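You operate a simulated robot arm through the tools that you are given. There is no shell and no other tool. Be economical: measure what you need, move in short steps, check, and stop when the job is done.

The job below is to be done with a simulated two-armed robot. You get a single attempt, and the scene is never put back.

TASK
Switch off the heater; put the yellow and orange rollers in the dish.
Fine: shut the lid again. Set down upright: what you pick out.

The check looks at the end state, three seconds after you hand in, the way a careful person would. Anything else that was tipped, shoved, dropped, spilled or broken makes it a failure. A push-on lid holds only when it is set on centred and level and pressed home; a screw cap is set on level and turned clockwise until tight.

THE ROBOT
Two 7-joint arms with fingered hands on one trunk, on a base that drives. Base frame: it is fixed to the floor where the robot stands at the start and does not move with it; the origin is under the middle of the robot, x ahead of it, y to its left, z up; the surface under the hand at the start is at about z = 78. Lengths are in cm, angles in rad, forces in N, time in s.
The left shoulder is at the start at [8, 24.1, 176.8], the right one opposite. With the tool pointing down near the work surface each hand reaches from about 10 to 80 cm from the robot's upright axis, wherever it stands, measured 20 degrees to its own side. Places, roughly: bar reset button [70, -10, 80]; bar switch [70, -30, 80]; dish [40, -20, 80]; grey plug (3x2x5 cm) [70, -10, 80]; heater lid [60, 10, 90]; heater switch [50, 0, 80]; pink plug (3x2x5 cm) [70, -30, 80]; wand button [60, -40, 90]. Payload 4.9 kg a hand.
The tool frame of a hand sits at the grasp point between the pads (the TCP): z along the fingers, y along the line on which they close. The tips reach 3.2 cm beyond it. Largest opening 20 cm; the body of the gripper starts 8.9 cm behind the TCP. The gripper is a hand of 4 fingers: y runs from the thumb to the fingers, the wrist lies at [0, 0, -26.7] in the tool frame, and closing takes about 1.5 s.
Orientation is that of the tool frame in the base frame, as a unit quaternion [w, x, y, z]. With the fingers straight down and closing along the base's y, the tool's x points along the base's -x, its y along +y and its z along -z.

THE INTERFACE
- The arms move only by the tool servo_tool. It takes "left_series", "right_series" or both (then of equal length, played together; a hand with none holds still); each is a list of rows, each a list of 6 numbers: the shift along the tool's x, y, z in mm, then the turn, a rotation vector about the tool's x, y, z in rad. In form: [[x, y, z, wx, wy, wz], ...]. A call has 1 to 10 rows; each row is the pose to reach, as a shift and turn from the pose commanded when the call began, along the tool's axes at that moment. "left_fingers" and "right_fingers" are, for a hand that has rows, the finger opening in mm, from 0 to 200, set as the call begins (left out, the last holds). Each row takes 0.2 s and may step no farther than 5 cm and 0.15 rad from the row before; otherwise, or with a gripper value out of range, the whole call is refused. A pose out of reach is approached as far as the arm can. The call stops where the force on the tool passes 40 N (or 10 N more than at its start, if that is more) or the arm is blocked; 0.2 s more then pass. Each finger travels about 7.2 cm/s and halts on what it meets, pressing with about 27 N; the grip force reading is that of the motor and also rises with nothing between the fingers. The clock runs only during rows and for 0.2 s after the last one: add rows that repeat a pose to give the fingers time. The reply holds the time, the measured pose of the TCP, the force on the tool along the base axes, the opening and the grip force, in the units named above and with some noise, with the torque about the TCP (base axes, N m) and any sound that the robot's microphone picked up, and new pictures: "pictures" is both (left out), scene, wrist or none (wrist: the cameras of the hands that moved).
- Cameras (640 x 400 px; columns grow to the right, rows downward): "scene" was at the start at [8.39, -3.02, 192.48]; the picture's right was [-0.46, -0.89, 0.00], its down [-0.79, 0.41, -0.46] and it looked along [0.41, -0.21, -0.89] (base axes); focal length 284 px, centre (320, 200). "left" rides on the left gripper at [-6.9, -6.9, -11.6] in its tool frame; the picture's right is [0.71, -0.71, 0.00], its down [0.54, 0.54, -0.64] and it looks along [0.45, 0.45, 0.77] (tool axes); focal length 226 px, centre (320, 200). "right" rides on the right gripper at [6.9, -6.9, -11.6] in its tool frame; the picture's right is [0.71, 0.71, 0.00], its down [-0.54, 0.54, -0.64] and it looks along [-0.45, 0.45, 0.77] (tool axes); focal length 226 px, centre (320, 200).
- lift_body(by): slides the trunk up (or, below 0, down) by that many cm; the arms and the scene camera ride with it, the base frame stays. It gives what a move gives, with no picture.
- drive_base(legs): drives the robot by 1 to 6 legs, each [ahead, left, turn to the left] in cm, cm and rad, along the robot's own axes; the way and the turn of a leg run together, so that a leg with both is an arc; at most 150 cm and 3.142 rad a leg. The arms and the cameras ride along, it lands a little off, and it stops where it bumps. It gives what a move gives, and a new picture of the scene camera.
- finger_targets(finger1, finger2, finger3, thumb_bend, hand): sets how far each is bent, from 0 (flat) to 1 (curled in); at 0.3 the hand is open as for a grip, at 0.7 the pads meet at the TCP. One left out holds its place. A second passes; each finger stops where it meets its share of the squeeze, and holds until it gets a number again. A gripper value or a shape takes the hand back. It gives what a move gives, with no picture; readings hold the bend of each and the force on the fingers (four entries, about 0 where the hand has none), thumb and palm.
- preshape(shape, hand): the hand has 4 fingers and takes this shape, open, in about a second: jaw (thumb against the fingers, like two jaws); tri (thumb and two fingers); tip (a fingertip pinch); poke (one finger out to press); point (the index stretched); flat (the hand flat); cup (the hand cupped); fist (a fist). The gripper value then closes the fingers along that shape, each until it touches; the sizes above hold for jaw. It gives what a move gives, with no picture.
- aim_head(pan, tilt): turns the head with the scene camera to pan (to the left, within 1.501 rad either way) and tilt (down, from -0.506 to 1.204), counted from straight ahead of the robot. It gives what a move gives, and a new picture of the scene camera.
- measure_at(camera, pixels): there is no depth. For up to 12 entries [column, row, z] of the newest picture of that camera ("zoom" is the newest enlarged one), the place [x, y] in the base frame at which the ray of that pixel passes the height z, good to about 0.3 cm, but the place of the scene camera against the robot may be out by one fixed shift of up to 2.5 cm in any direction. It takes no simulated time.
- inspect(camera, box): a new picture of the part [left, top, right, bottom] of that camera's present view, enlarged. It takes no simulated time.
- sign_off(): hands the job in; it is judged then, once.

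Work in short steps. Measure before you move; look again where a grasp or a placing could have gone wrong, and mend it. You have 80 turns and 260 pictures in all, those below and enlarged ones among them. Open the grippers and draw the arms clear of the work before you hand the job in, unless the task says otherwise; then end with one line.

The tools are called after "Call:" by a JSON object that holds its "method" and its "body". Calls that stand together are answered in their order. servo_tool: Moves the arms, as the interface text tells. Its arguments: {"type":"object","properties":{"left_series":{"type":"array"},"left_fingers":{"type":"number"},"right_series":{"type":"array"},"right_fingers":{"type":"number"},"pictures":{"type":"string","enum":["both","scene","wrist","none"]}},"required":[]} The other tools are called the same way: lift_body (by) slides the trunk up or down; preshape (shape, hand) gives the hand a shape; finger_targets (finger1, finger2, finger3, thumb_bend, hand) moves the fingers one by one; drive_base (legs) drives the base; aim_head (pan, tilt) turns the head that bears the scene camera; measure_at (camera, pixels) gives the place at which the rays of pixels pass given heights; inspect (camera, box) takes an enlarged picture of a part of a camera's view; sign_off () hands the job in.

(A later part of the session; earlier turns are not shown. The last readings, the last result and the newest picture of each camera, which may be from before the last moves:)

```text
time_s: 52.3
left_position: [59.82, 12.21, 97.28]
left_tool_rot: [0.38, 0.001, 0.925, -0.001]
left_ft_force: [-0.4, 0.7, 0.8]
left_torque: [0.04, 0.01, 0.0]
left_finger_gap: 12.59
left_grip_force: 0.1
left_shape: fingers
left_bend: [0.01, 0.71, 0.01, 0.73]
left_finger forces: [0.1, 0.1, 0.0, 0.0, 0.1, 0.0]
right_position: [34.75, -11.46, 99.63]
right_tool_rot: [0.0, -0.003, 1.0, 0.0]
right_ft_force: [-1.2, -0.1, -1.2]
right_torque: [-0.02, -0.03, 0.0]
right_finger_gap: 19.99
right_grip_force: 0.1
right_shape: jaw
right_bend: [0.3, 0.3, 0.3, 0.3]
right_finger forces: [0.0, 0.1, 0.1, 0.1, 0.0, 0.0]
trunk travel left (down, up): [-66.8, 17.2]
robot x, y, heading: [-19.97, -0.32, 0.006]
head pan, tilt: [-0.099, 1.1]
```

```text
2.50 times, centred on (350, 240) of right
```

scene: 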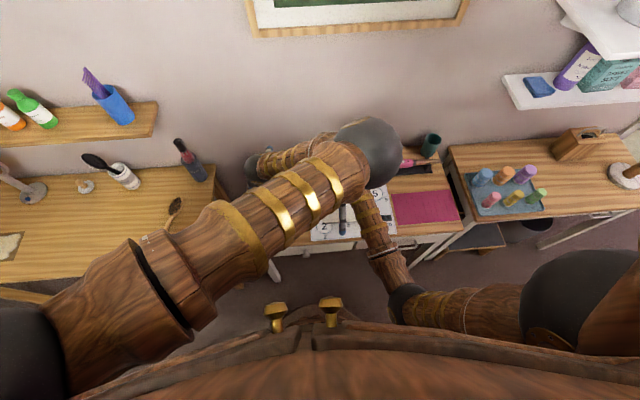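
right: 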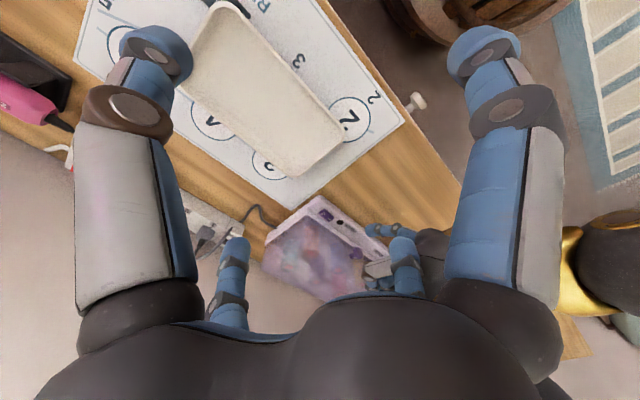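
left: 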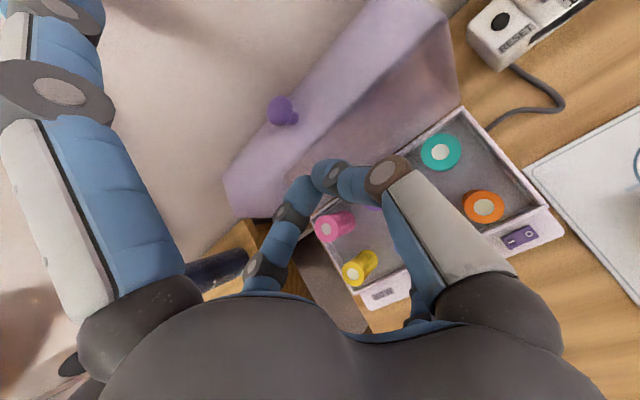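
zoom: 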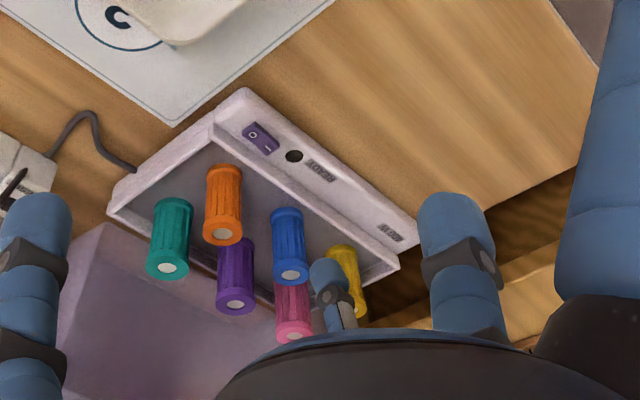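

The knob slipped free as the lid passed vertical; the lid stands open on its own (hand forces ~0). I lift the left hand clear and draw it back and left.

Call:
{"method": "servo_tool", "body": {"left_series": [[-28, 0, -28, 0, 0, 0], [-56, 0, -57, 0, 0, 0], [-63, 0, -106, 0, 0, 0], [-42, 0, -151, 0, 0, 0], [-13, 0, -190, 0, 0, 0], [15, 20, -220, 0, 0, 0], [35, 60, -240, 0, 0, 0], [50, 100, -255, 0, 0, 0], [55, 140, -265, 0, 0, 0], [55, 160, -265, 0, 0, 0]]}}

```text
time_s: 54.5
left_position: [37.09, 28.39, 112.08]
left_tool_rot: [0.379, 0.001, 0.925, -0.001]
left_ft_force: [-0.5, -0.1, -0.1]
left_torque: [-0.03, 0.0, -0.01]
left_finger_gap: 12.58
left_grip_force: 0.1
left_shape: fingers
left_bend: [0.01, 0.71, 0.01, 0.73]
left_finger forces: [0.0, 0.1, 0.0, 0.0, 0.1, 0.0]
right_position: [34.95, -11.37, 99.51]
right_tool_rot: [-0.001, -0.004, 1.0, 0.0]
right_ft_force: [-0.1, 0.7, -1.8]
right_torque: [-0.02, 0.0, -0.02]
right_finger_gap: 20.0
right_grip_force: 0.0
right_shape: jaw
right_bend: [0.3, 0.3, 0.3, 0.3]
right_finger forces: [0.0, 0.1, 0.0, 0.0, 0.0, 0.1]
trunk travel left (down, up): [-66.8, 17.2]
robot x, y, heading: [-19.35, 0.04, 0.003]
head pan, tilt: [-0.099, 1.1]
```

scene: 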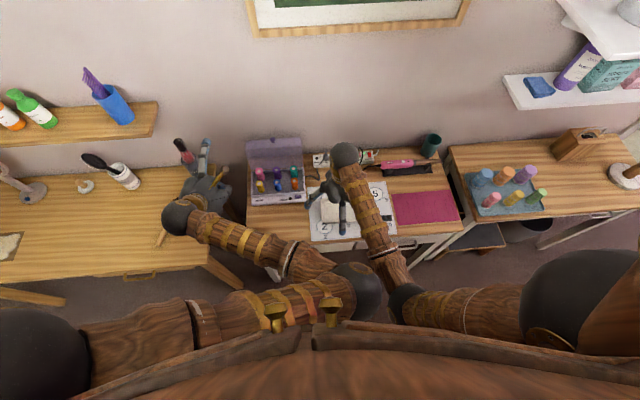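
left: 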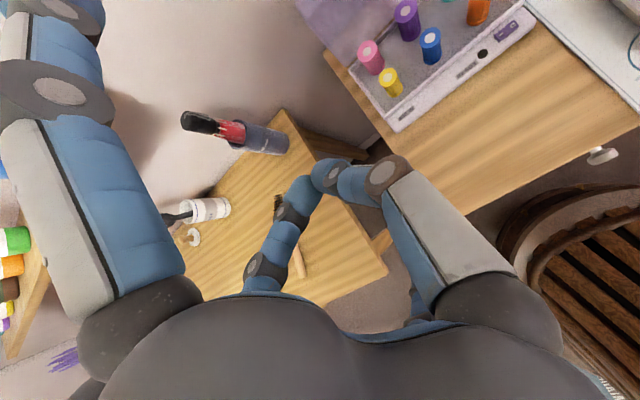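

The lid stays open. Now I zoom in to measure the rollers and the dish.

Call:
{"method": "inspect", "body": {"camera": "scene", "box": [236, 130, 316, 210]}}

Call:
{"method": "inspect", "body": {"camera": "right", "box": [240, 180, 400, 290]}}

```text
5.00 times, centred on (276, 170) of scene
```

zoom: 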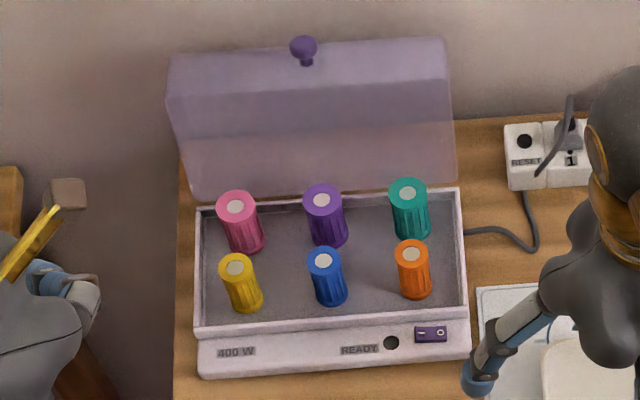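

```text
3.64 times, centred on (320, 235) of right
```

zoom: 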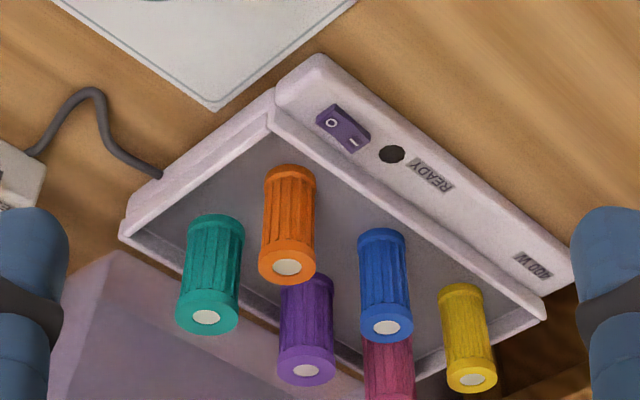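

I triangulate the roller tops and bases.

Call:
{"method": "measure_at", "body": {"camera": "scene", "pixels": [[294, 180, 84], [294, 180, 86], [294, 180, 88], [259, 183, 84], [259, 183, 86], [259, 183, 88], [294.8, 188.5, 80], [261.6, 191, 80]]}}

Call:
{"method": "measure_at", "body": {"camera": "right", "pixels": [[310.9, 253.7, 84], [310.9, 253.7, 86], [310.9, 253.7, 88], [361.5, 284.5, 84], [361.5, 284.5, 86], [361.5, 284.5, 88], [311.8, 228, 80], [357, 262, 80]]}}

```text
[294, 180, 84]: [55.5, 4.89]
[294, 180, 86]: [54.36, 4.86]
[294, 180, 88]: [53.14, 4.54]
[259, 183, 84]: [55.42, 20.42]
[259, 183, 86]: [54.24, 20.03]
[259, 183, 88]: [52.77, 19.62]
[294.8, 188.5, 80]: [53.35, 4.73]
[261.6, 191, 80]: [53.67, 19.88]
```

```text
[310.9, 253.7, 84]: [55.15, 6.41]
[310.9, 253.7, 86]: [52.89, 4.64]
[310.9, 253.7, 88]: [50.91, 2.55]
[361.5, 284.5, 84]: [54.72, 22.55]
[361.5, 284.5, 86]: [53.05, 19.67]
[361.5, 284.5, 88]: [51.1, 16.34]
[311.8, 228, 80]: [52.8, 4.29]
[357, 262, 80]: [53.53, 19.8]
```

Orange axis ≈ (53.1, 4.6), yellow ≈ (53.3, 19.8), tops z≈85.8, diameter ≈2.7. I check how far the lid leans back, plus the back row, tray rim and dish.

Call:
{"method": "measure_at", "body": {"camera": "scene", "pixels": [[272.6, 139.4, 92], [272.6, 139.4, 94], [272.6, 139.4, 96], [294, 167.5, 86], [276, 182, 86], [302.5, 140, 92], [302.5, 140, 95], [304, 168.5, 82]]}}

Call:
{"method": "inspect", "body": {"camera": "right", "box": [170, 0, 410, 220]}}

```text
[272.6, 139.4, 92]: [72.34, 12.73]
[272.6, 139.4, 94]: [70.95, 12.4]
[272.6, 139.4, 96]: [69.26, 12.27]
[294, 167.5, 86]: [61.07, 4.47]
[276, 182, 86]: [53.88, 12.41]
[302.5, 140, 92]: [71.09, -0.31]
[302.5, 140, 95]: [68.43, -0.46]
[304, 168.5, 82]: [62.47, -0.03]
```

```text
1.82 times, centred on (290, 110) of right
```

zoom: 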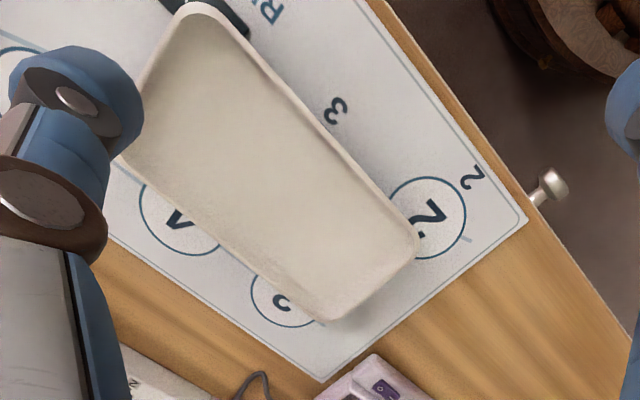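

The lid leans back ~25°, leaving clear room. I tuck the left hand back, then drive forward 14 cm so the right hand reaches the tray comfortably.

Call:
{"method": "preshape", "body": {"hand": "left", "shape": "jaw"}}

Call:
{"method": "servo_tool", "body": {"left_series": [[7, 10, -35, 0, 0, 0], [14, 20, -70, 0, 0, 0], [21, 30, -105, 0, 0, 0], [29, 40, -141, 0, 0, 0], [29, 40, -141, 0, 0, 0]], "pictures": "none"}}

Call:
{"method": "drive_base", "body": {"legs": [[14, 0, 0]]}}

```text
time_s: 55.4
left_position: [36.9, 28.32, 112.13]
left_tool_rot: [0.379, 0.001, 0.925, -0.001]
left_ft_force: [0.4, -1.2, -0.1]
left_torque: [0.01, -0.01, 0.02]
left_finger_gap: 20.03
left_grip_force: 0.0
left_shape: jaw
left_bend: [0.3, 0.3, 0.3, 0.3]
left_finger forces: [0.0, 0.1, 0.0, 0.1, 0.1, 0.0]
right_position: [34.84, -11.49, 99.59]
right_tool_rot: [0.001, -0.004, 1.0, 0.0]
right_ft_force: [0.3, 0.8, 0.7]
right_torque: [0.01, 0.01, 0.03]
right_finger_gap: 20.0
right_grip_force: 0.1
right_shape: jaw
right_bend: [0.3, 0.3, 0.3, 0.3]
right_finger forces: [0.1, 0.0, 0.0, 0.0, 0.0, 0.0]
trunk travel left (down, up): [-66.8, 17.2]
robot x, y, heading: [-19.83, -0.28, 0.008]
head pan, tilt: [-0.099, 1.1]
```

```text
time_s: 56.6
left_position: [25.12, 32.17, 119.81]
left_tool_rot: [0.379, 0.001, 0.925, 0.0]
left_ft_force: [-0.3, 0.2, 1.2]
left_torque: [-0.02, 0.01, 0.03]
left_finger_gap: 20.0
left_grip_force: 0.1
left_shape: jaw
left_bend: [0.3, 0.3, 0.3, 0.3]
left_finger forces: [0.1, 0.1, 0.0, 0.0, 0.1, 0.0]
right_position: [34.82, -11.34, 99.51]
right_tool_rot: [-0.001, -0.003, 1.0, 0.0]
right_ft_force: [0.6, -0.2, -0.8]
right_torque: [0.01, 0.01, 0.0]
right_finger_gap: 19.98
right_grip_force: 0.1
right_shape: jaw
right_bend: [0.3, 0.3, 0.3, 0.3]
right_finger forces: [0.1, 0.1, 0.0, 0.0, 0.0, 0.0]
trunk travel left (down, up): [-66.8, 17.2]
robot x, y, heading: [-19.8, -0.15, 0.008]
head pan, tilt: [-0.099, 1.1]
```

```text
time_s: 57.9
left_position: [38.68, 32.43, 119.89]
left_tool_rot: [0.38, 0.0, 0.925, 0.0]
left_ft_force: [-0.4, -0.6, 0.0]
left_torque: [0.04, -0.02, -0.01]
left_finger_gap: 20.01
left_grip_force: 0.1
left_shape: jaw
left_bend: [0.3, 0.3, 0.3, 0.3]
left_finger forces: [0.1, 0.0, 0.0, 0.0, 0.0, 0.0]
right_position: [48.44, -11.21, 99.68]
right_tool_rot: [0.001, -0.003, 1.0, 0.0]
right_ft_force: [0.2, -0.1, 0.5]
right_torque: [0.01, -0.05, 0.01]
right_finger_gap: 19.98
right_grip_force: 0.1
right_shape: jaw
right_bend: [0.3, 0.3, 0.3, 0.3]
right_finger forces: [0.1, 0.0, 0.0, 0.0, 0.0, 0.0]
trunk travel left (down, up): [-66.8, 17.2]
robot x, y, heading: [-5.85, -0.03, 0.009]
head pan, tilt: [-0.099, 1.1]
```

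scene: 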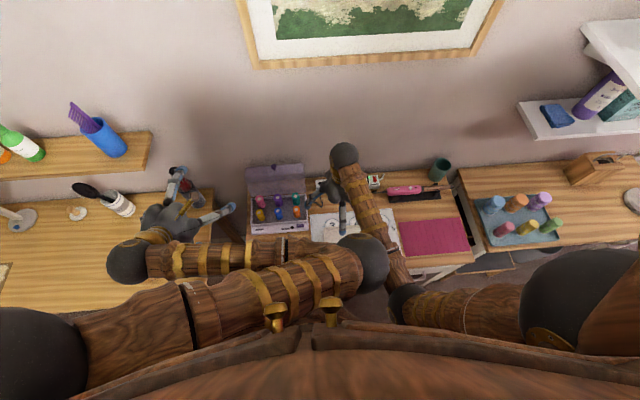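

The left elbow crosses in front of the workspace. I move the left hand out to the left/back to bring that elbow away.

Call:
{"method": "servo_tool", "body": {"left_series": [[15, 25, -15, 0, 0, 0], [30, 50, -30, 0, 0, 0], [45, 75, -45, 0, 0, 0], [60, 100, -60, 0, 0, 0], [75, 125, -75, 0, 0, 0], [90, 150, -90, 0, 0, 0], [107, 180, -105, 0, 0, 0], [107, 180, -105, 0, 0, 0]], "pictures": "scene"}}

```text
time_s: 59.7
left_position: [25.65, 50.92, 118.56]
left_tool_rot: [0.38, 0.001, 0.925, 0.0]
left_ft_force: [0.0, 0.1, 0.6]
left_torque: [-0.01, -0.02, 0.01]
left_finger_gap: 20.0
left_grip_force: 0.0
left_shape: jaw
left_bend: [0.3, 0.3, 0.3, 0.3]
left_finger forces: [0.1, 0.1, 0.1, 0.0, 0.0, 0.0]
left hand out of reach, approached as far as the arm can: row 6, 7, 8
right_position: [48.61, -11.27, 98.89]
right_tool_rot: [-0.001, -0.004, 1.0, 0.0]
right_ft_force: [-1.0, 0.3, -0.4]
right_torque: [0.0, -0.01, 0.01]
right_finger_gap: 19.97
right_grip_force: 0.0
right_shape: jaw
right_bend: [0.3, 0.3, 0.3, 0.3]
right_finger forces: [0.0, 0.0, 0.1, 0.1, 0.0, 0.0]
trunk travel left (down, up): [-66.8, 17.2]
robot x, y, heading: [-5.94, 0.03, 0.009]
head pan, tilt: [-0.099, 1.1]
```

scene: 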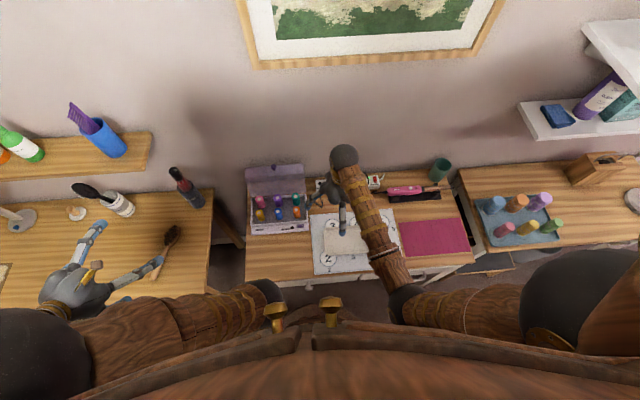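

Clear now. I set the right fingers to 60 mm and move above the orange roller.

Call:
{"method": "servo_tool", "body": {"right_series": [[-11, 40, 0, 0, 0, 0], [-22, 80, 0, 0, 0, 0], [-33, 120, 0, 0, 0, 0], [-45, 159, 10, 0, 0, 0], [-45, 159, 30, 0, 0, 0], [-45, 159, 30, 0, 0, 0], [-45, 159, 30, 0, 0, 0]], "right_fingers": 60}}

Call:
{"method": "inspect", "body": {"camera": "right", "box": [210, 110, 430, 290]}}

```text
time_s: 61.3
left_position: [25.57, 51.0, 118.54]
left_tool_rot: [0.38, 0.0, 0.925, 0.0]
left_ft_force: [-0.5, 0.0, 0.7]
left_torque: [0.01, -0.02, 0.03]
left_finger_gap: 19.98
left_grip_force: 0.2
left_shape: jaw
left_bend: [0.3, 0.3, 0.3, 0.3]
left_finger forces: [0.0, 0.0, 0.0, 0.1, 0.0, 0.1]
right_position: [53.04, 4.89, 95.93]
right_tool_rot: [0.0, -0.004, 1.0, 0.0]
right_ft_force: [0.4, 0.9, 0.5]
right_torque: [0.02, 0.0, -0.04]
right_finger_gap: 6.03
right_grip_force: 0.2
right_shape: jaw
right_bend: [0.48, 0.48, 0.48, 0.47]
right_finger forces: [0.0, 0.0, 0.1, 0.0, 0.1, 0.1]
trunk travel left (down, up): [-66.8, 17.2]
robot x, y, heading: [-5.98, 0.04, 0.008]
head pan, tilt: [-0.099, 1.1]
```

scene: 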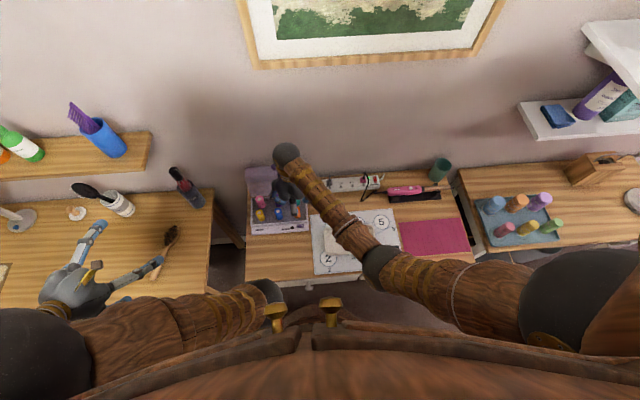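
right: 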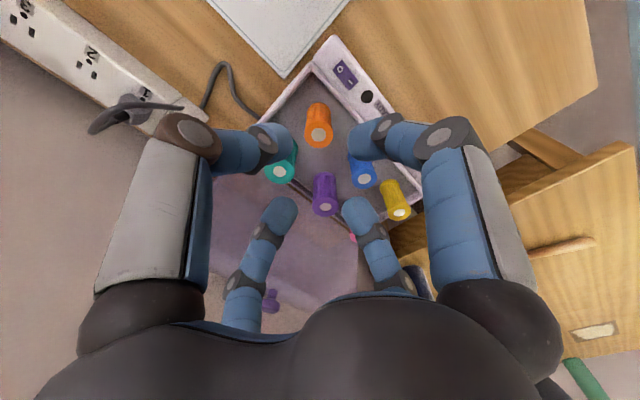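

```text
2.22 times, centred on (320, 200) of right
```

zoom: 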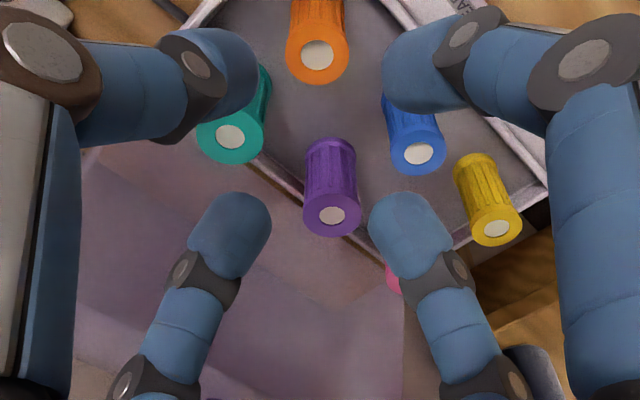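

The orange top at (318,136) matches the predicted point under the TCP (320,136) — aligned. I descend to z≈85.6.

Call:
{"method": "servo_tool", "body": {"right_series": [[0, -1, 40, 0, 0, 0], [0, -1, 70, 0, 0, 0], [0, -1, 90, 0, 0, 0], [0, -1, 98, 0, 0, 0], [0, -1, 103, 0, 0, 0], [0, -1, 103, 0, 0, 0]], "pictures": "wrist"}}

Call:
{"method": "inspect", "body": {"camera": "right", "box": [210, 110, 430, 290]}}

```text
time_s: 62.2
left_position: [24.89, 50.78, 118.21]
left_tool_rot: [0.381, 0.0, 0.924, 0.002]
left_ft_force: [-1.0, 0.1, -0.2]
left_torque: [0.06, -0.03, 0.01]
left_finger_gap: 19.99
left_grip_force: 0.1
left_shape: jaw
left_bend: [0.3, 0.3, 0.3, 0.3]
left_finger forces: [0.0, 0.0, 0.0, 0.1, 0.0, 0.0]
right_position: [53.26, 4.9, 87.16]
right_tool_rot: [0.01, -0.004, 1.0, 0.005]
right_ft_force: [-8.1, -3.7, 51.3]
right_torque: [1.61, -0.85, -0.02]
right_finger_gap: 5.95
right_grip_force: 0.0
right_shape: jaw
right_bend: [0.48, 0.48, 0.85, 0.47]
right_finger forces: [0.0, 27.2, 23.6, 0.0, 0.0, 0.0]
trunk travel left (down, up): [-66.8, 17.2]
robot x, y, heading: [-6.16, 0.2, 0.007]
head pan, tilt: [-0.099, 1.1]
stopped in row 4 (right hand): the force on the tool passed its limit at 45 N (the readings are from after the stop); the commanded pose is now the measured one
```

right: 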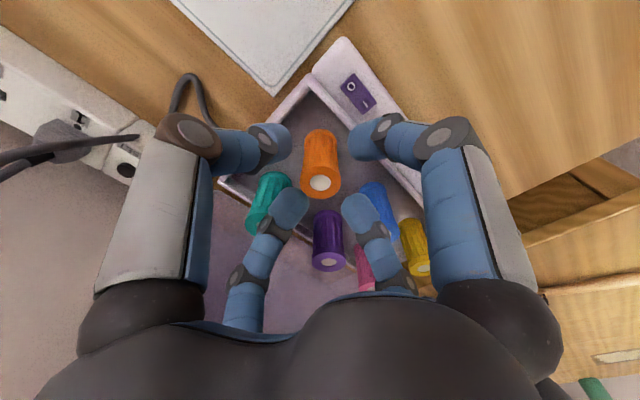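

```text
2.22 times, centred on (320, 200) of right
```

zoom: 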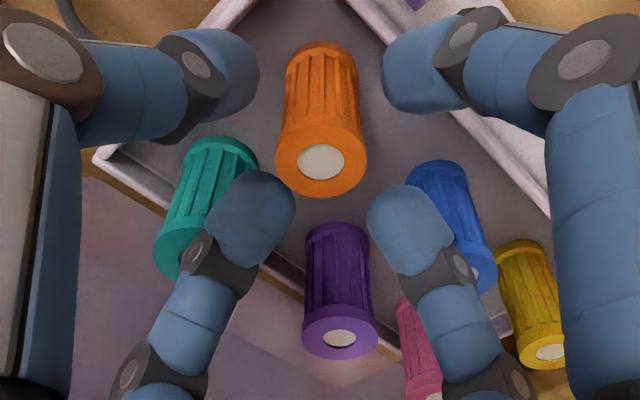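

Fingers 2 and 3 touched the blue and teal rollers' tops. I rise straight up and rotate the hand 45° so the fingers go down in the diagonal gaps.

Call:
{"method": "servo_tool", "body": {"right_series": [[0, 0, -25, 0, 0, 0], [0, 0, -60, 0, 0, 0], [0, 0, -85, 0, 0, 0.14], [0, 0, -85, 0, 0, 0.28], [0, 0, -85, 0, 0, 0.42], [0, 0, -85, 0, 0, 0.56], [0, 0, -85, 0, 0, 0.7], [0, 0, -85, 0, 0, 0.785], [0, 0, -85, 0, 0, 0.785]], "right_fingers": 60}}

Call:
{"method": "inspect", "body": {"camera": "right", "box": [210, 80, 430, 260]}}

```text
time_s: 64.2
left_position: [25.5, 51.0, 117.91]
left_tool_rot: [0.38, 0.001, 0.925, 0.0]
left_ft_force: [-1.0, 0.0, -0.1]
left_torque: [-0.02, 0.0, -0.01]
left_finger_gap: 20.01
left_grip_force: 0.0
left_shape: jaw
left_bend: [0.3, 0.3, 0.3, 0.3]
left_finger forces: [0.0, 0.0, 0.0, 0.0, 0.0, 0.1]
right_position: [53.37, 4.85, 94.84]
right_tool_rot: [0.003, 0.379, 0.925, 0.003]
right_ft_force: [-0.1, -0.1, -0.2]
right_torque: [0.02, -0.02, 0.01]
right_finger_gap: 6.0
right_grip_force: 0.0
right_shape: jaw
right_bend: [0.48, 0.48, 0.48, 0.47]
right_finger forces: [0.0, 0.0, 0.0, 0.0, 0.0, 0.1]
trunk travel left (down, up): [-66.8, 17.2]
robot x, y, heading: [-5.72, -0.21, 0.006]
head pan, tilt: [-0.099, 1.1]
```

scene: 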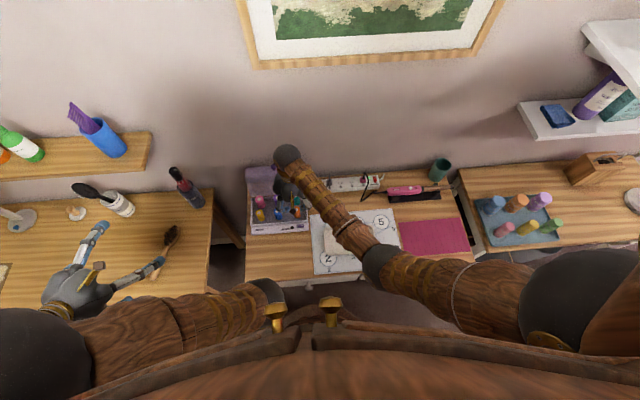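
right: 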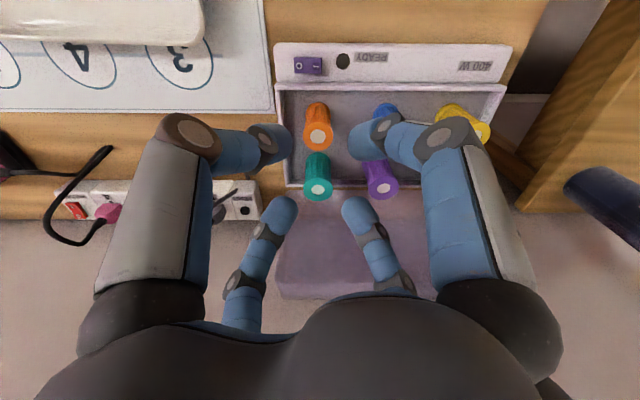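

```text
2.22 times, centred on (320, 170) of right
```

zoom: 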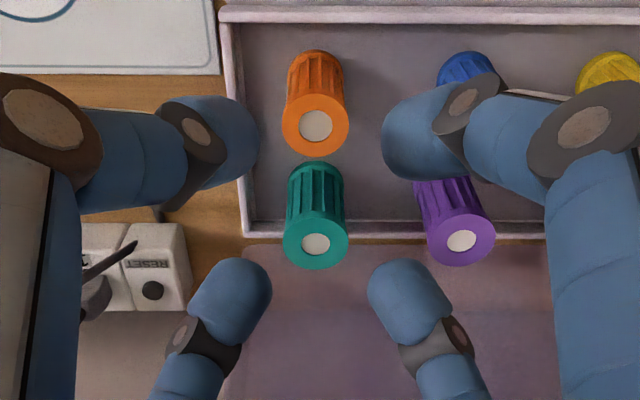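

All rollers still stand. Orange is ~0.45 cm toward −x from the TCP; I correct and descend.

Call:
{"method": "servo_tool", "body": {"right_series": [[2, -4, 30, 0, 0, 0], [2, -4, 60, 0, 0, 0], [2, -4, 78, 0, 0, 0], [2, -4, 86, 0, 0, 0], [2, -4, 92, 0, 0, 0], [2, -4, 92, 0, 0, 0]], "pictures": "wrist"}}

Call:
{"method": "inspect", "body": {"camera": "right", "box": [210, 110, 430, 290]}}

```text
time_s: 65.7
left_position: [25.52, 50.98, 117.86]
left_tool_rot: [0.379, 0.001, 0.926, 0.0]
left_ft_force: [0.7, -0.4, -0.2]
left_torque: [0.0, 0.03, 0.0]
left_finger_gap: 20.02
left_grip_force: 0.0
left_shape: jaw
left_bend: [0.3, 0.3, 0.3, 0.3]
left_finger forces: [0.1, 0.0, 0.0, 0.1, 0.0, 0.1]
right_position: [52.99, 4.44, 85.64]
right_tool_rot: [0.002, 0.378, 0.926, 0.003]
right_ft_force: [0.9, -0.7, -0.1]
right_torque: [0.02, -0.01, -0.01]
right_finger_gap: 6.01
right_grip_force: 0.0
right_shape: jaw
right_bend: [0.48, 0.48, 0.48, 0.47]
right_finger forces: [0.1, 0.0, 0.0, 0.0, 0.0, 0.0]
trunk travel left (down, up): [-66.8, 17.2]
robot x, y, heading: [-6.03, -0.0, 0.006]
head pan, tilt: [-0.099, 1.1]
```

right: 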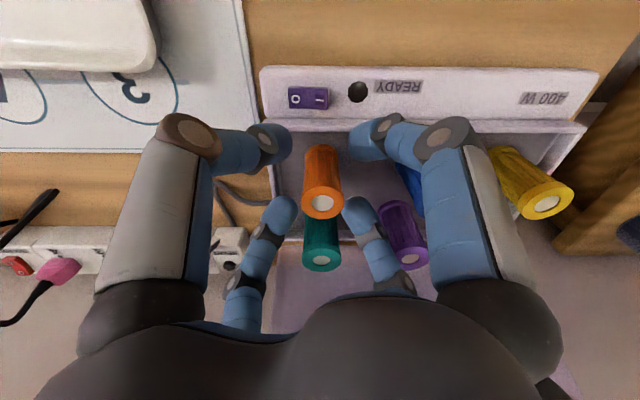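

```text
2.22 times, centred on (320, 200) of right
```

zoom: 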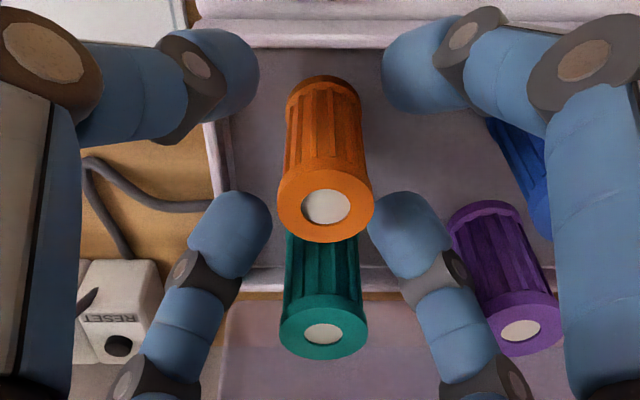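

No contact; the orange top is centred at (322,203). I close the fingers.

Call:
{"method": "servo_tool", "body": {"right_series": [[0, 0, 0, 0, 0, 0], [0, 0, 0, 0, 0, 0], [0, 0, 0, 0, 0, 0], [0, 0, 0, 0, 0, 0], [0, 0, 0, 0, 0, 0], [0, 0, 0, 0, 0, 0]], "right_fingers": 18, "pictures": "none"}}

Call:
{"method": "inspect", "body": {"camera": "right", "box": [210, 110, 430, 290]}}

```text
time_s: 67.0
left_position: [25.55, 50.83, 117.92]
left_tool_rot: [0.379, 0.001, 0.925, 0.0]
left_ft_force: [0.5, 0.6, -0.6]
left_torque: [0.0, 0.04, 0.0]
left_finger_gap: 20.0
left_grip_force: 0.0
left_shape: jaw
left_bend: [0.3, 0.3, 0.3, 0.3]
left_finger forces: [0.1, 0.1, 0.1, 0.0, 0.0, 0.1]
right_position: [52.8, 4.41, 85.71]
right_tool_rot: [0.002, 0.379, 0.925, 0.003]
right_ft_force: [-0.7, -0.5, 0.7]
right_torque: [-0.02, 0.0, -0.04]
right_finger_gap: 2.37
right_grip_force: 27.5
right_shape: jaw
right_bend: [0.77, 0.77, 0.77, 0.6]
right_finger forces: [23.9, 23.8, 23.6, 0.0, 23.5, 0.0]
trunk travel left (down, up): [-66.8, 17.2]
robot x, y, heading: [-6.19, -0.15, 0.008]
head pan, tilt: [-0.099, 1.1]
```

```text
2.22 times, centred on (320, 200) of right
```

zoom: 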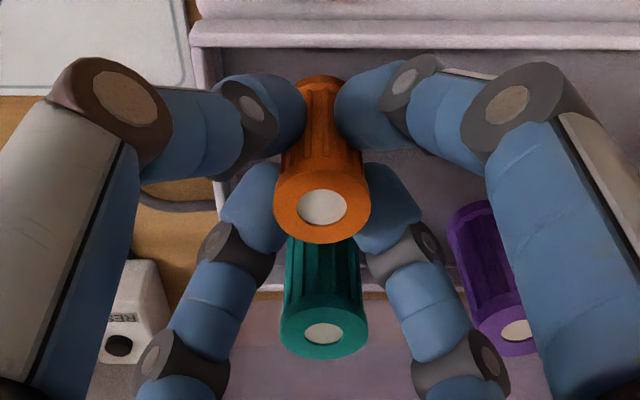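

Four-finger grip, ~23 N each. I lift 11 cm straight up.

Call:
{"method": "servo_tool", "body": {"right_series": [[0, 0, -15, 0, 0, 0], [0, 0, -30, 0, 0, 0], [0, 0, -50, 0, 0, 0], [0, 0, -80, 0, 0, 0], [0, 0, -110, 0, 0, 0], [0, 0, -110, 0, 0, 0]]}}

Call:
{"method": "inspect", "body": {"camera": "scene", "box": [230, 160, 410, 280]}}

```text
time_s: 68.5
left_position: [25.71, 50.95, 117.89]
left_tool_rot: [0.38, 0.001, 0.925, 0.001]
left_ft_force: [0.2, -0.8, 0.0]
left_torque: [0.04, 0.01, 0.02]
left_finger_gap: 20.0
left_grip_force: 0.1
left_shape: jaw
left_bend: [0.3, 0.3, 0.3, 0.3]
left_finger forces: [0.0, 0.0, 0.0, 0.0, 0.1, 0.1]
right_position: [53.02, 4.55, 96.72]
right_tool_rot: [0.002, 0.379, 0.925, 0.003]
right_ft_force: [-0.4, -0.2, -0.3]
right_torque: [0.0, -0.01, -0.02]
right_finger_gap: 2.37
right_grip_force: 26.9
right_shape: jaw
right_bend: [0.77, 0.77, 0.77, 0.6]
right_finger forces: [23.9, 23.8, 23.6, 0.0, 23.5, 0.0]
trunk travel left (down, up): [-66.8, 17.2]
robot x, y, heading: [-5.51, -0.01, 0.009]
head pan, tilt: [-0.099, 1.1]
```

scene: 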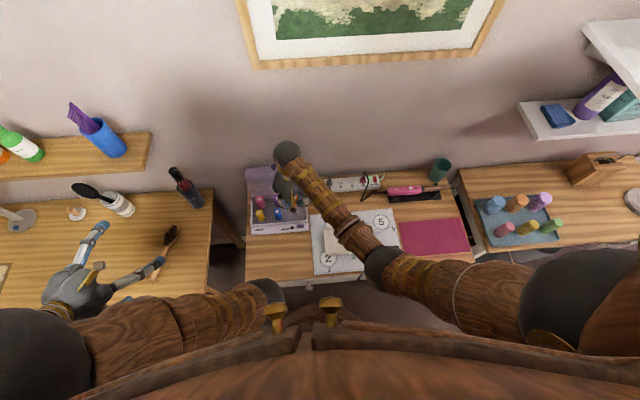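
right: 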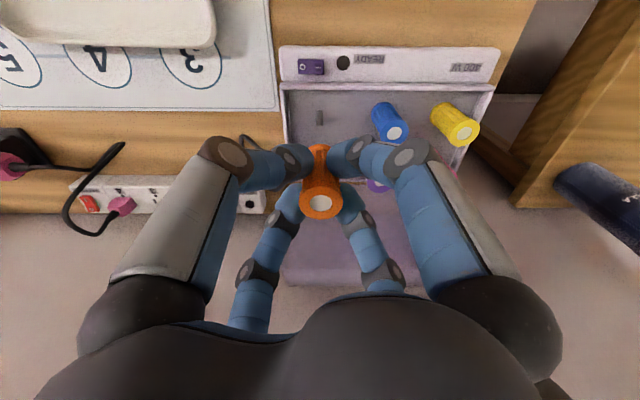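

```text
3.33 times, centred on (320, 220) of scene
```

zoom: 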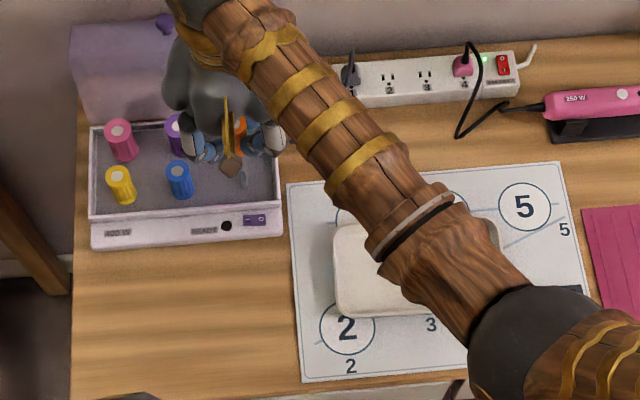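

The orange roller is off its peg. I move right, clear of the dish, so the scene camera can see the dish for measuring.

Call:
{"method": "servo_tool", "body": {"right_series": [[-23, -38, 0, 0, 0, 0], [-47, -76, 0, 0, 0, 0], [-70, -114, 0, 0, 0, 0], [-94, -152, 0, 0, 0, 0], [-117, -190, 0, 0, 0, 0], [-141, -228, 0, 0, 0, 0], [-164, -266, 0, 0, 0, 0], [-188, -305, 0, 0, 0, 0], [-188, -305, 0, 0, 0, 0]]}}

Call:
{"method": "inspect", "body": {"camera": "scene", "box": [300, 190, 410, 270]}}

```text
time_s: 70.5
left_position: [25.61, 50.89, 118.12]
left_tool_rot: [0.38, 0.0, 0.925, 0.001]
left_ft_force: [-1.0, -0.1, 0.7]
left_torque: [0.01, 0.02, -0.02]
left_finger_gap: 20.02
left_grip_force: 0.1
left_shape: jaw
left_bend: [0.3, 0.3, 0.3, 0.3]
left_finger forces: [0.0, 0.0, 0.0, 0.0, 0.0, 0.0]
right_position: [44.89, -30.27, 96.78]
right_tool_rot: [0.002, 0.378, 0.926, 0.003]
right_ft_force: [0.8, 0.0, -0.3]
right_torque: [0.01, -0.03, 0.01]
right_finger_gap: 2.37
right_grip_force: 27.0
right_shape: jaw
right_bend: [0.77, 0.77, 0.77, 0.6]
right_finger forces: [23.9, 23.9, 23.7, 0.0, 23.7, 0.0]
trunk travel left (down, up): [-66.8, 17.2]
robot x, y, heading: [-5.84, 0.21, 0.006]
head pan, tilt: [-0.099, 1.1]
```

scene: 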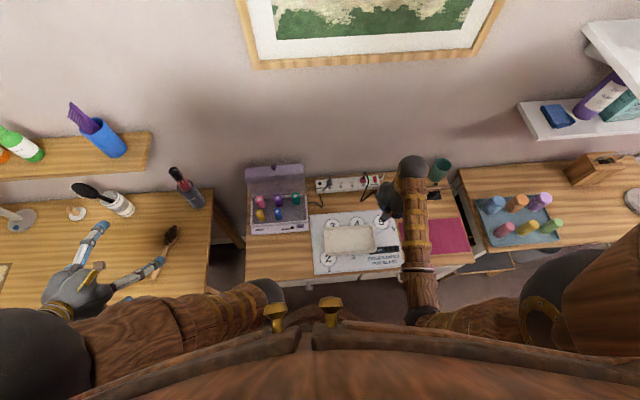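
right: 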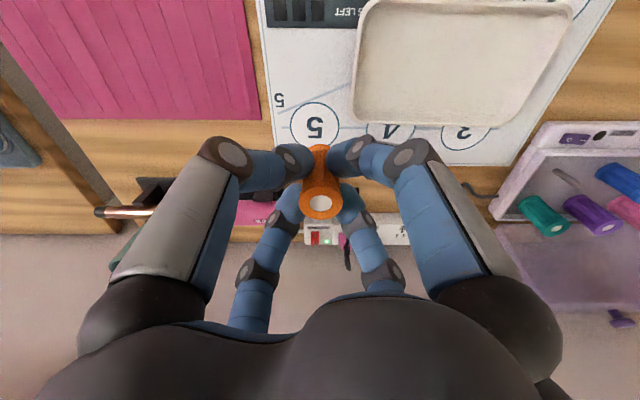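

```text
5.00 times, centred on (355, 230) of scene
```

zoom: 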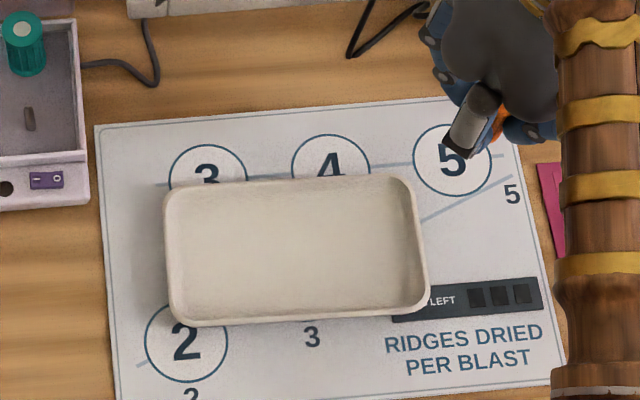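

I measure the dish's extent from both cameras.

Call:
{"method": "measure_at", "body": {"camera": "scene", "pixels": [[350.4, 240.4, 79], [324, 230, 81], [374.6, 227, 81], [376, 252, 81], [327, 254, 81], [311.4, 214.5, 78.2], [416, 226, 78.2]]}}

Call:
{"method": "measure_at", "body": {"camera": "right", "pixels": [[352, 112, 81], [524, 124, 81], [570, 8, 81], [368, 4, 81], [273, 147, 78.2]]}}

```text
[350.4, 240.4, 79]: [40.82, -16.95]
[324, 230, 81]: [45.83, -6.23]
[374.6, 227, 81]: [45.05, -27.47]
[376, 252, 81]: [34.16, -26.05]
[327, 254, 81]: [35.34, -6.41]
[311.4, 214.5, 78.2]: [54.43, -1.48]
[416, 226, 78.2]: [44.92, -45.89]
```

```text
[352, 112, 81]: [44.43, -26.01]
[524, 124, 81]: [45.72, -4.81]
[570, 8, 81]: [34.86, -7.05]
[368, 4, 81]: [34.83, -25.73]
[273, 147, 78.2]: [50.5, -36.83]
```

Dish spans x 34.8–45, y −26…−6. I carry orange to (40, −21) and lower to just above the floor.

Call:
{"method": "servo_tool", "body": {"right_series": [[33, 10, 0, 0, 0, 0], [66, 21, 0, 0, 0, 0], [100, 32, 0, 0, 0, 0], [100, 32, 30, 0, 0, 0], [100, 32, 60, 0, 0, 0], [100, 32, 90, 0, 0, 0], [100, 32, 90, 0, 0, 0]], "pictures": "wrist"}}

Call:
{"method": "inspect", "body": {"camera": "right", "box": [200, 90, 440, 250]}}

```text
time_s: 72.0
left_position: [25.54, 50.91, 117.9]
left_tool_rot: [0.379, 0.0, 0.925, 0.001]
left_ft_force: [-0.6, -0.4, 0.5]
left_torque: [-0.02, -0.04, 0.01]
left_finger_gap: 20.0
left_grip_force: 0.0
left_shape: jaw
left_bend: [0.3, 0.3, 0.3, 0.3]
left_finger forces: [0.0, 0.0, 0.0, 0.0, 0.1, 0.0]
right_position: [40.21, -20.67, 87.56]
right_tool_rot: [0.003, 0.379, 0.926, 0.004]
right_ft_force: [0.1, -0.9, -1.0]
right_torque: [0.0, 0.02, 0.01]
right_finger_gap: 2.36
right_grip_force: 26.7
right_shape: jaw
right_bend: [0.77, 0.77, 0.77, 0.6]
right_finger forces: [23.9, 23.8, 23.7, 0.0, 23.6, 0.0]
trunk travel left (down, up): [-66.8, 17.2]
robot x, y, heading: [-6.11, -0.26, 0.01]
head pan, tilt: [-0.099, 1.1]
```

right: 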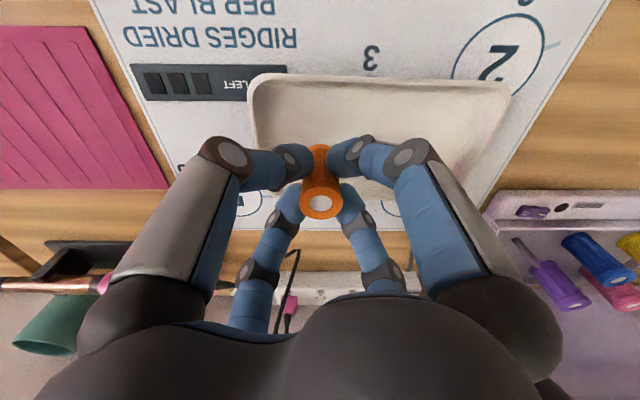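

```text
2.50 times, centred on (320, 170) of right
```

zoom: 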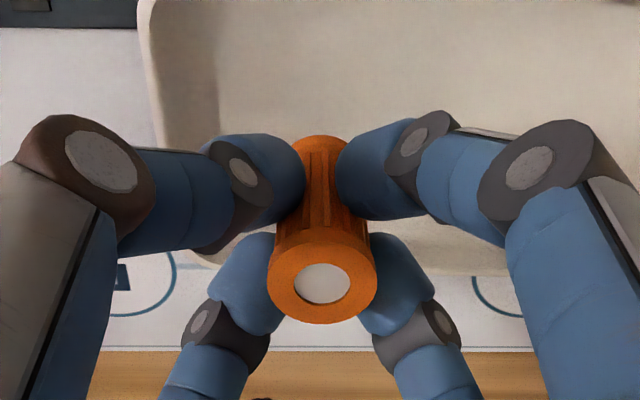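

Roller's lower end is over the dish interior. I lower in small steps until contact.

Call:
{"method": "servo_tool", "body": {"right_series": [[0, 0, 5, 0, 0, 0], [0, 0, 10, 0, 0, 0], [0, 0, 15, 0, 0, 0], [0, 0, 19, 0, 0, 0], [0, 0, 22, 0, 0, 0], [0, 0, 22, 0, 0, 0]], "pictures": "none"}}

```text
time_s: 73.5
left_position: [25.53, 50.87, 117.87]
left_tool_rot: [0.38, 0.0, 0.925, 0.0]
left_ft_force: [0.9, 0.6, 0.3]
left_torque: [-0.01, -0.01, -0.01]
left_finger_gap: 20.01
left_grip_force: 0.0
left_shape: jaw
left_bend: [0.3, 0.3, 0.3, 0.3]
left_finger forces: [0.0, 0.1, 0.0, 0.1, 0.0, 0.0]
right_position: [40.14, -20.9, 85.21]
right_tool_rot: [0.002, 0.378, 0.926, 0.004]
right_ft_force: [0.8, 0.4, -0.4]
right_torque: [-0.05, -0.03, 0.02]
right_finger_gap: 2.38
right_grip_force: 27.5
right_shape: jaw
right_bend: [0.77, 0.77, 0.77, 0.6]
right_finger forces: [23.8, 23.8, 23.8, 0.0, 23.5, 0.1]
trunk travel left (down, up): [-66.8, 17.2]
robot x, y, heading: [-5.56, 0.05, 0.008]
head pan, tilt: [-0.099, 1.1]
```

No contact yet at z 85.2; I continue in 2–3 mm steps.

Call:
{"method": "servo_tool", "body": {"right_series": [[0, 0, 3, 0, 0, 0], [0, 0, 5, 0, 0, 0], [0, 0, 7, 0, 0, 0], [0, 0, 7, 0, 0, 0]], "pictures": "none"}}

```text
time_s: 74.5
left_position: [25.48, 50.9, 117.84]
left_tool_rot: [0.38, 0.0, 0.925, 0.001]
left_ft_force: [0.9, 0.0, 0.4]
left_torque: [0.01, 0.01, 0.01]
left_finger_gap: 20.01
left_grip_force: 0.1
left_shape: jaw
left_bend: [0.3, 0.3, 0.3, 0.3]
left_finger forces: [0.0, 0.0, 0.0, 0.1, 0.1, 0.0]
right_position: [40.13, -20.85, 84.62]
right_tool_rot: [0.002, 0.379, 0.925, 0.004]
right_ft_force: [-0.3, 0.5, 0.4]
right_torque: [-0.03, 0.03, 0.0]
right_finger_gap: 2.35
right_grip_force: 26.8
right_shape: jaw
right_bend: [0.77, 0.77, 0.77, 0.6]
right_finger forces: [23.7, 23.8, 23.7, 0.0, 23.5, 0.0]
trunk travel left (down, up): [-66.8, 17.2]
robot x, y, heading: [-5.69, 0.21, 0.007]
head pan, tilt: [-0.099, 1.1]
```

Call:
{"method": "servo_tool", "body": {"right_series": [[0, 0, 2, 0, 0, 0], [0, 0, 4, 0, 0, 0], [0, 0, 6, 0, 0, 0], [0, 0, 6, 0, 0, 0]], "pictures": "wrist"}}

```text
time_s: 75.5
left_position: [25.42, 50.89, 118.06]
left_tool_rot: [0.38, 0.0, 0.925, 0.001]
left_ft_force: [-0.9, 0.0, 0.2]
left_torque: [0.0, 0.03, 0.01]
left_finger_gap: 19.97
left_grip_force: 0.1
left_shape: jaw
left_bend: [0.3, 0.3, 0.3, 0.3]
left_finger forces: [0.0, 0.1, 0.0, 0.1, 0.1, 0.1]
right_position: [40.23, -20.76, 84.13]
right_tool_rot: [0.003, 0.379, 0.925, 0.003]
right_ft_force: [-3.7, -3.0, 20.0]
right_torque: [-0.11, 0.16, -0.03]
right_finger_gap: 2.39
right_grip_force: 27.1
right_shape: jaw
right_bend: [0.77, 0.77, 0.77, 0.6]
right_finger forces: [27.4, 25.5, 26.5, 0.0, 29.5, 0.0]
trunk travel left (down, up): [-66.8, 17.2]
robot x, y, heading: [-6.14, 0.19, 0.004]
head pan, tilt: [-0.099, 1.1]
```

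right: 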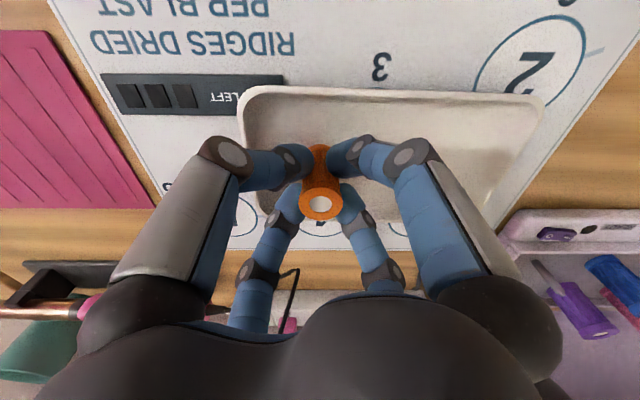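

Contact (20 N). I ease up 1.5 mm and open the fingers to 60 mm, then wait.

Call:
{"method": "servo_tool", "body": {"right_series": [[0, 0, -2, 0, 0, 0], [0, 0, -2, 0, 0, 0]], "pictures": "none"}}

Call:
{"method": "servo_tool", "body": {"right_series": [[0, 0, 0, 0, 0, 0], [0, 0, 0, 0, 0, 0], [0, 0, 0, 0, 0, 0], [0, 0, 0, 0, 0, 0], [0, 0, 0, 0, 0, 0]], "right_fingers": 60, "pictures": "wrist"}}

```text
time_s: 76.0
left_position: [25.55, 50.97, 117.87]
left_tool_rot: [0.379, 0.0, 0.925, 0.001]
left_ft_force: [-0.3, -0.1, -0.1]
left_torque: [-0.03, -0.02, 0.02]
left_finger_gap: 19.99
left_grip_force: 0.1
left_shape: jaw
left_bend: [0.3, 0.3, 0.3, 0.3]
left_finger forces: [0.0, 0.0, 0.0, 0.0, 0.0, 0.0]
right_position: [40.19, -20.72, 84.08]
right_tool_rot: [0.002, 0.379, 0.925, 0.005]
right_ft_force: [-1.3, -2.5, 9.9]
right_torque: [-0.12, 0.08, 0.0]
right_finger_gap: 2.38
right_grip_force: 26.4
right_shape: jaw
right_bend: [0.77, 0.77, 0.77, 0.6]
right_finger forces: [26.1, 25.4, 26.4, 0.0, 27.4, 0.0]
trunk travel left (down, up): [-66.8, 17.2]
robot x, y, heading: [-6.0, -0.04, 0.008]
head pan, tilt: [-0.099, 1.1]
```

```text
time_s: 77.2
left_position: [25.53, 50.89, 118.02]
left_tool_rot: [0.379, 0.001, 0.925, 0.0]
left_ft_force: [0.9, 0.2, 0.1]
left_torque: [0.02, 0.06, 0.04]
left_finger_gap: 20.0
left_grip_force: 0.0
left_shape: jaw
left_bend: [0.3, 0.3, 0.3, 0.3]
left_finger forces: [0.0, 0.1, 0.1, 0.0, 0.1, 0.0]
right_position: [40.17, -20.75, 84.16]
right_tool_rot: [0.002, 0.378, 0.926, 0.003]
right_ft_force: [0.0, -0.3, 1.2]
right_torque: [0.0, 0.0, 0.0]
right_finger_gap: 5.99
right_grip_force: 0.0
right_shape: jaw
right_bend: [0.48, 0.48, 0.48, 0.47]
right_finger forces: [0.0, 0.0, 0.0, 0.0, 0.0, 0.0]
trunk travel left (down, up): [-66.8, 17.2]
robot x, y, heading: [-6.04, -0.23, 0.008]
head pan, tilt: [-0.099, 1.1]
```

right: 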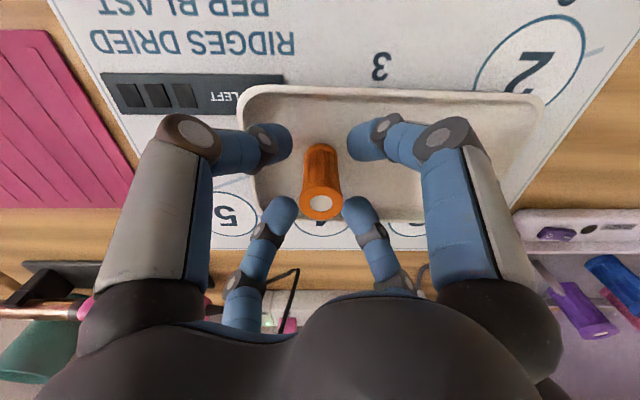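

Orange stands upright in the dish. I rise and travel to above the yellow roller.

Call:
{"method": "servo_tool", "body": {"right_series": [[0, 0, -30, 0, 0, 0], [0, 0, -75, 0, 0, 0], [0, 0, -118, 0, 0, 0], [30, 60, -118, 0, 0, 0]], "pictures": "none"}}

Call:
{"method": "servo_tool", "body": {"right_series": [[0, 0, -40, 0, 0, 0], [0, 0, -80, 0, 0, 0], [0, 0, -118, 0, 0, 0], [20, 40, -118, 0, 0, 0], [40, 80, -118, 0, 0, 0], [60, 120, -118, 0, 0, 0], [80, 160, -118, 0, 0, 0], [100, 200, -118, 0, 0, 0], [100, 200, -118, 0, 0, 0]], "pictures": "none"}}

```text
refused: row 4 steps farther than a row can; nothing moved
```

```text
time_s: 79.2
left_position: [25.47, 50.89, 117.88]
left_tool_rot: [0.38, 0.001, 0.925, 0.0]
left_ft_force: [-0.3, 0.5, -0.6]
left_torque: [0.03, -0.02, 0.02]
left_finger_gap: 19.98
left_grip_force: 0.1
left_shape: jaw
left_bend: [0.3, 0.3, 0.3, 0.3]
left_finger forces: [0.0, 0.0, 0.1, 0.0, 0.1, 0.0]
right_position: [46.98, 0.17, 96.12]
right_tool_rot: [0.003, 0.379, 0.925, 0.004]
right_ft_force: [-0.4, 0.4, 1.1]
right_torque: [0.01, 0.03, -0.01]
right_finger_gap: 6.0
right_grip_force: 0.1
right_shape: jaw
right_bend: [0.48, 0.48, 0.48, 0.47]
right_finger forces: [0.0, 0.0, 0.0, 0.0, 0.1, 0.0]
trunk travel left (down, up): [-66.8, 17.2]
robot x, y, heading: [-6.18, 0.19, 0.01]
head pan, tilt: [-0.099, 1.1]
```

Good (the first version of the two was refused, the second executed as I meant). Now on to above yellow.

Call:
{"method": "servo_tool", "body": {"right_series": [[20, 40, 0, 0, 0, 0], [40, 80, 0, 0, 0, 0], [60, 120, 0, 0, 0, 0], [80, 155, 0, 0, 0, 0], [93, 180, 0, 0, 0, 0], [93, 180, 0, 0, 0, 0], [93, 180, 0, 0, 0, 0]]}}

Call:
{"method": "inspect", "body": {"camera": "right", "box": [210, 80, 430, 260]}}

```text
time_s: 80.8
left_position: [25.63, 50.79, 117.9]
left_tool_rot: [0.379, 0.0, 0.925, 0.002]
left_ft_force: [0.6, -0.3, -0.1]
left_torque: [0.03, -0.06, -0.04]
left_finger_gap: 19.98
left_grip_force: 0.0
left_shape: jaw
left_bend: [0.3, 0.3, 0.3, 0.3]
left_finger forces: [0.0, 0.1, 0.1, 0.0, 0.0, 0.0]
right_position: [52.86, 19.52, 96.23]
right_tool_rot: [0.002, 0.378, 0.926, 0.004]
right_ft_force: [-1.1, -0.5, -0.4]
right_torque: [0.0, -0.02, 0.0]
right_finger_gap: 5.98
right_grip_force: 0.1
right_shape: jaw
right_bend: [0.48, 0.48, 0.48, 0.47]
right_finger forces: [0.0, 0.0, 0.1, 0.0, 0.0, 0.1]
trunk travel left (down, up): [-66.8, 17.2]
robot x, y, heading: [-5.77, 0.07, 0.008]
head pan, tilt: [-0.099, 1.1]
```

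scene: 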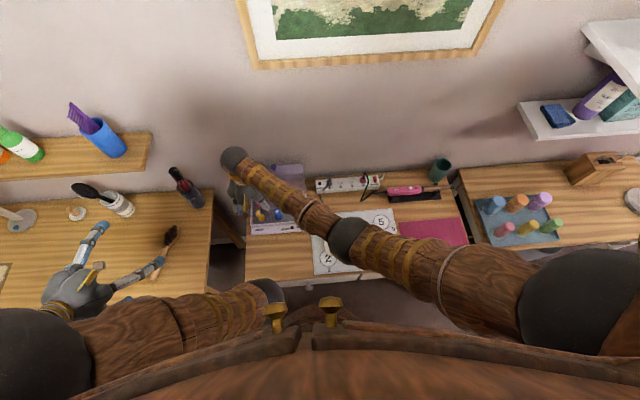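
right: 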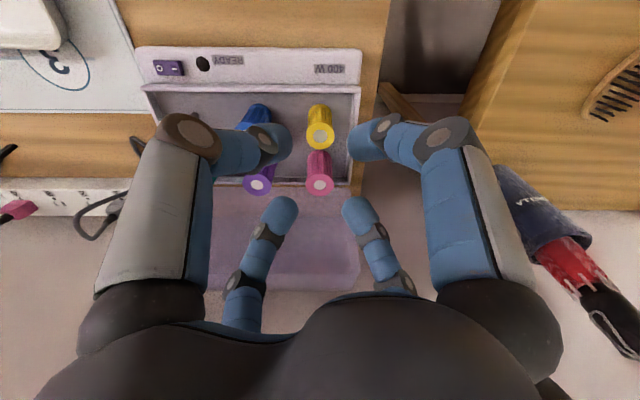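

```text
2.22 times, centred on (320, 170) of right
```

zoom: 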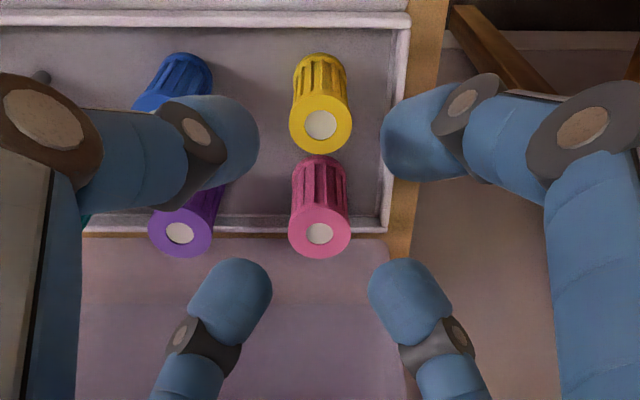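

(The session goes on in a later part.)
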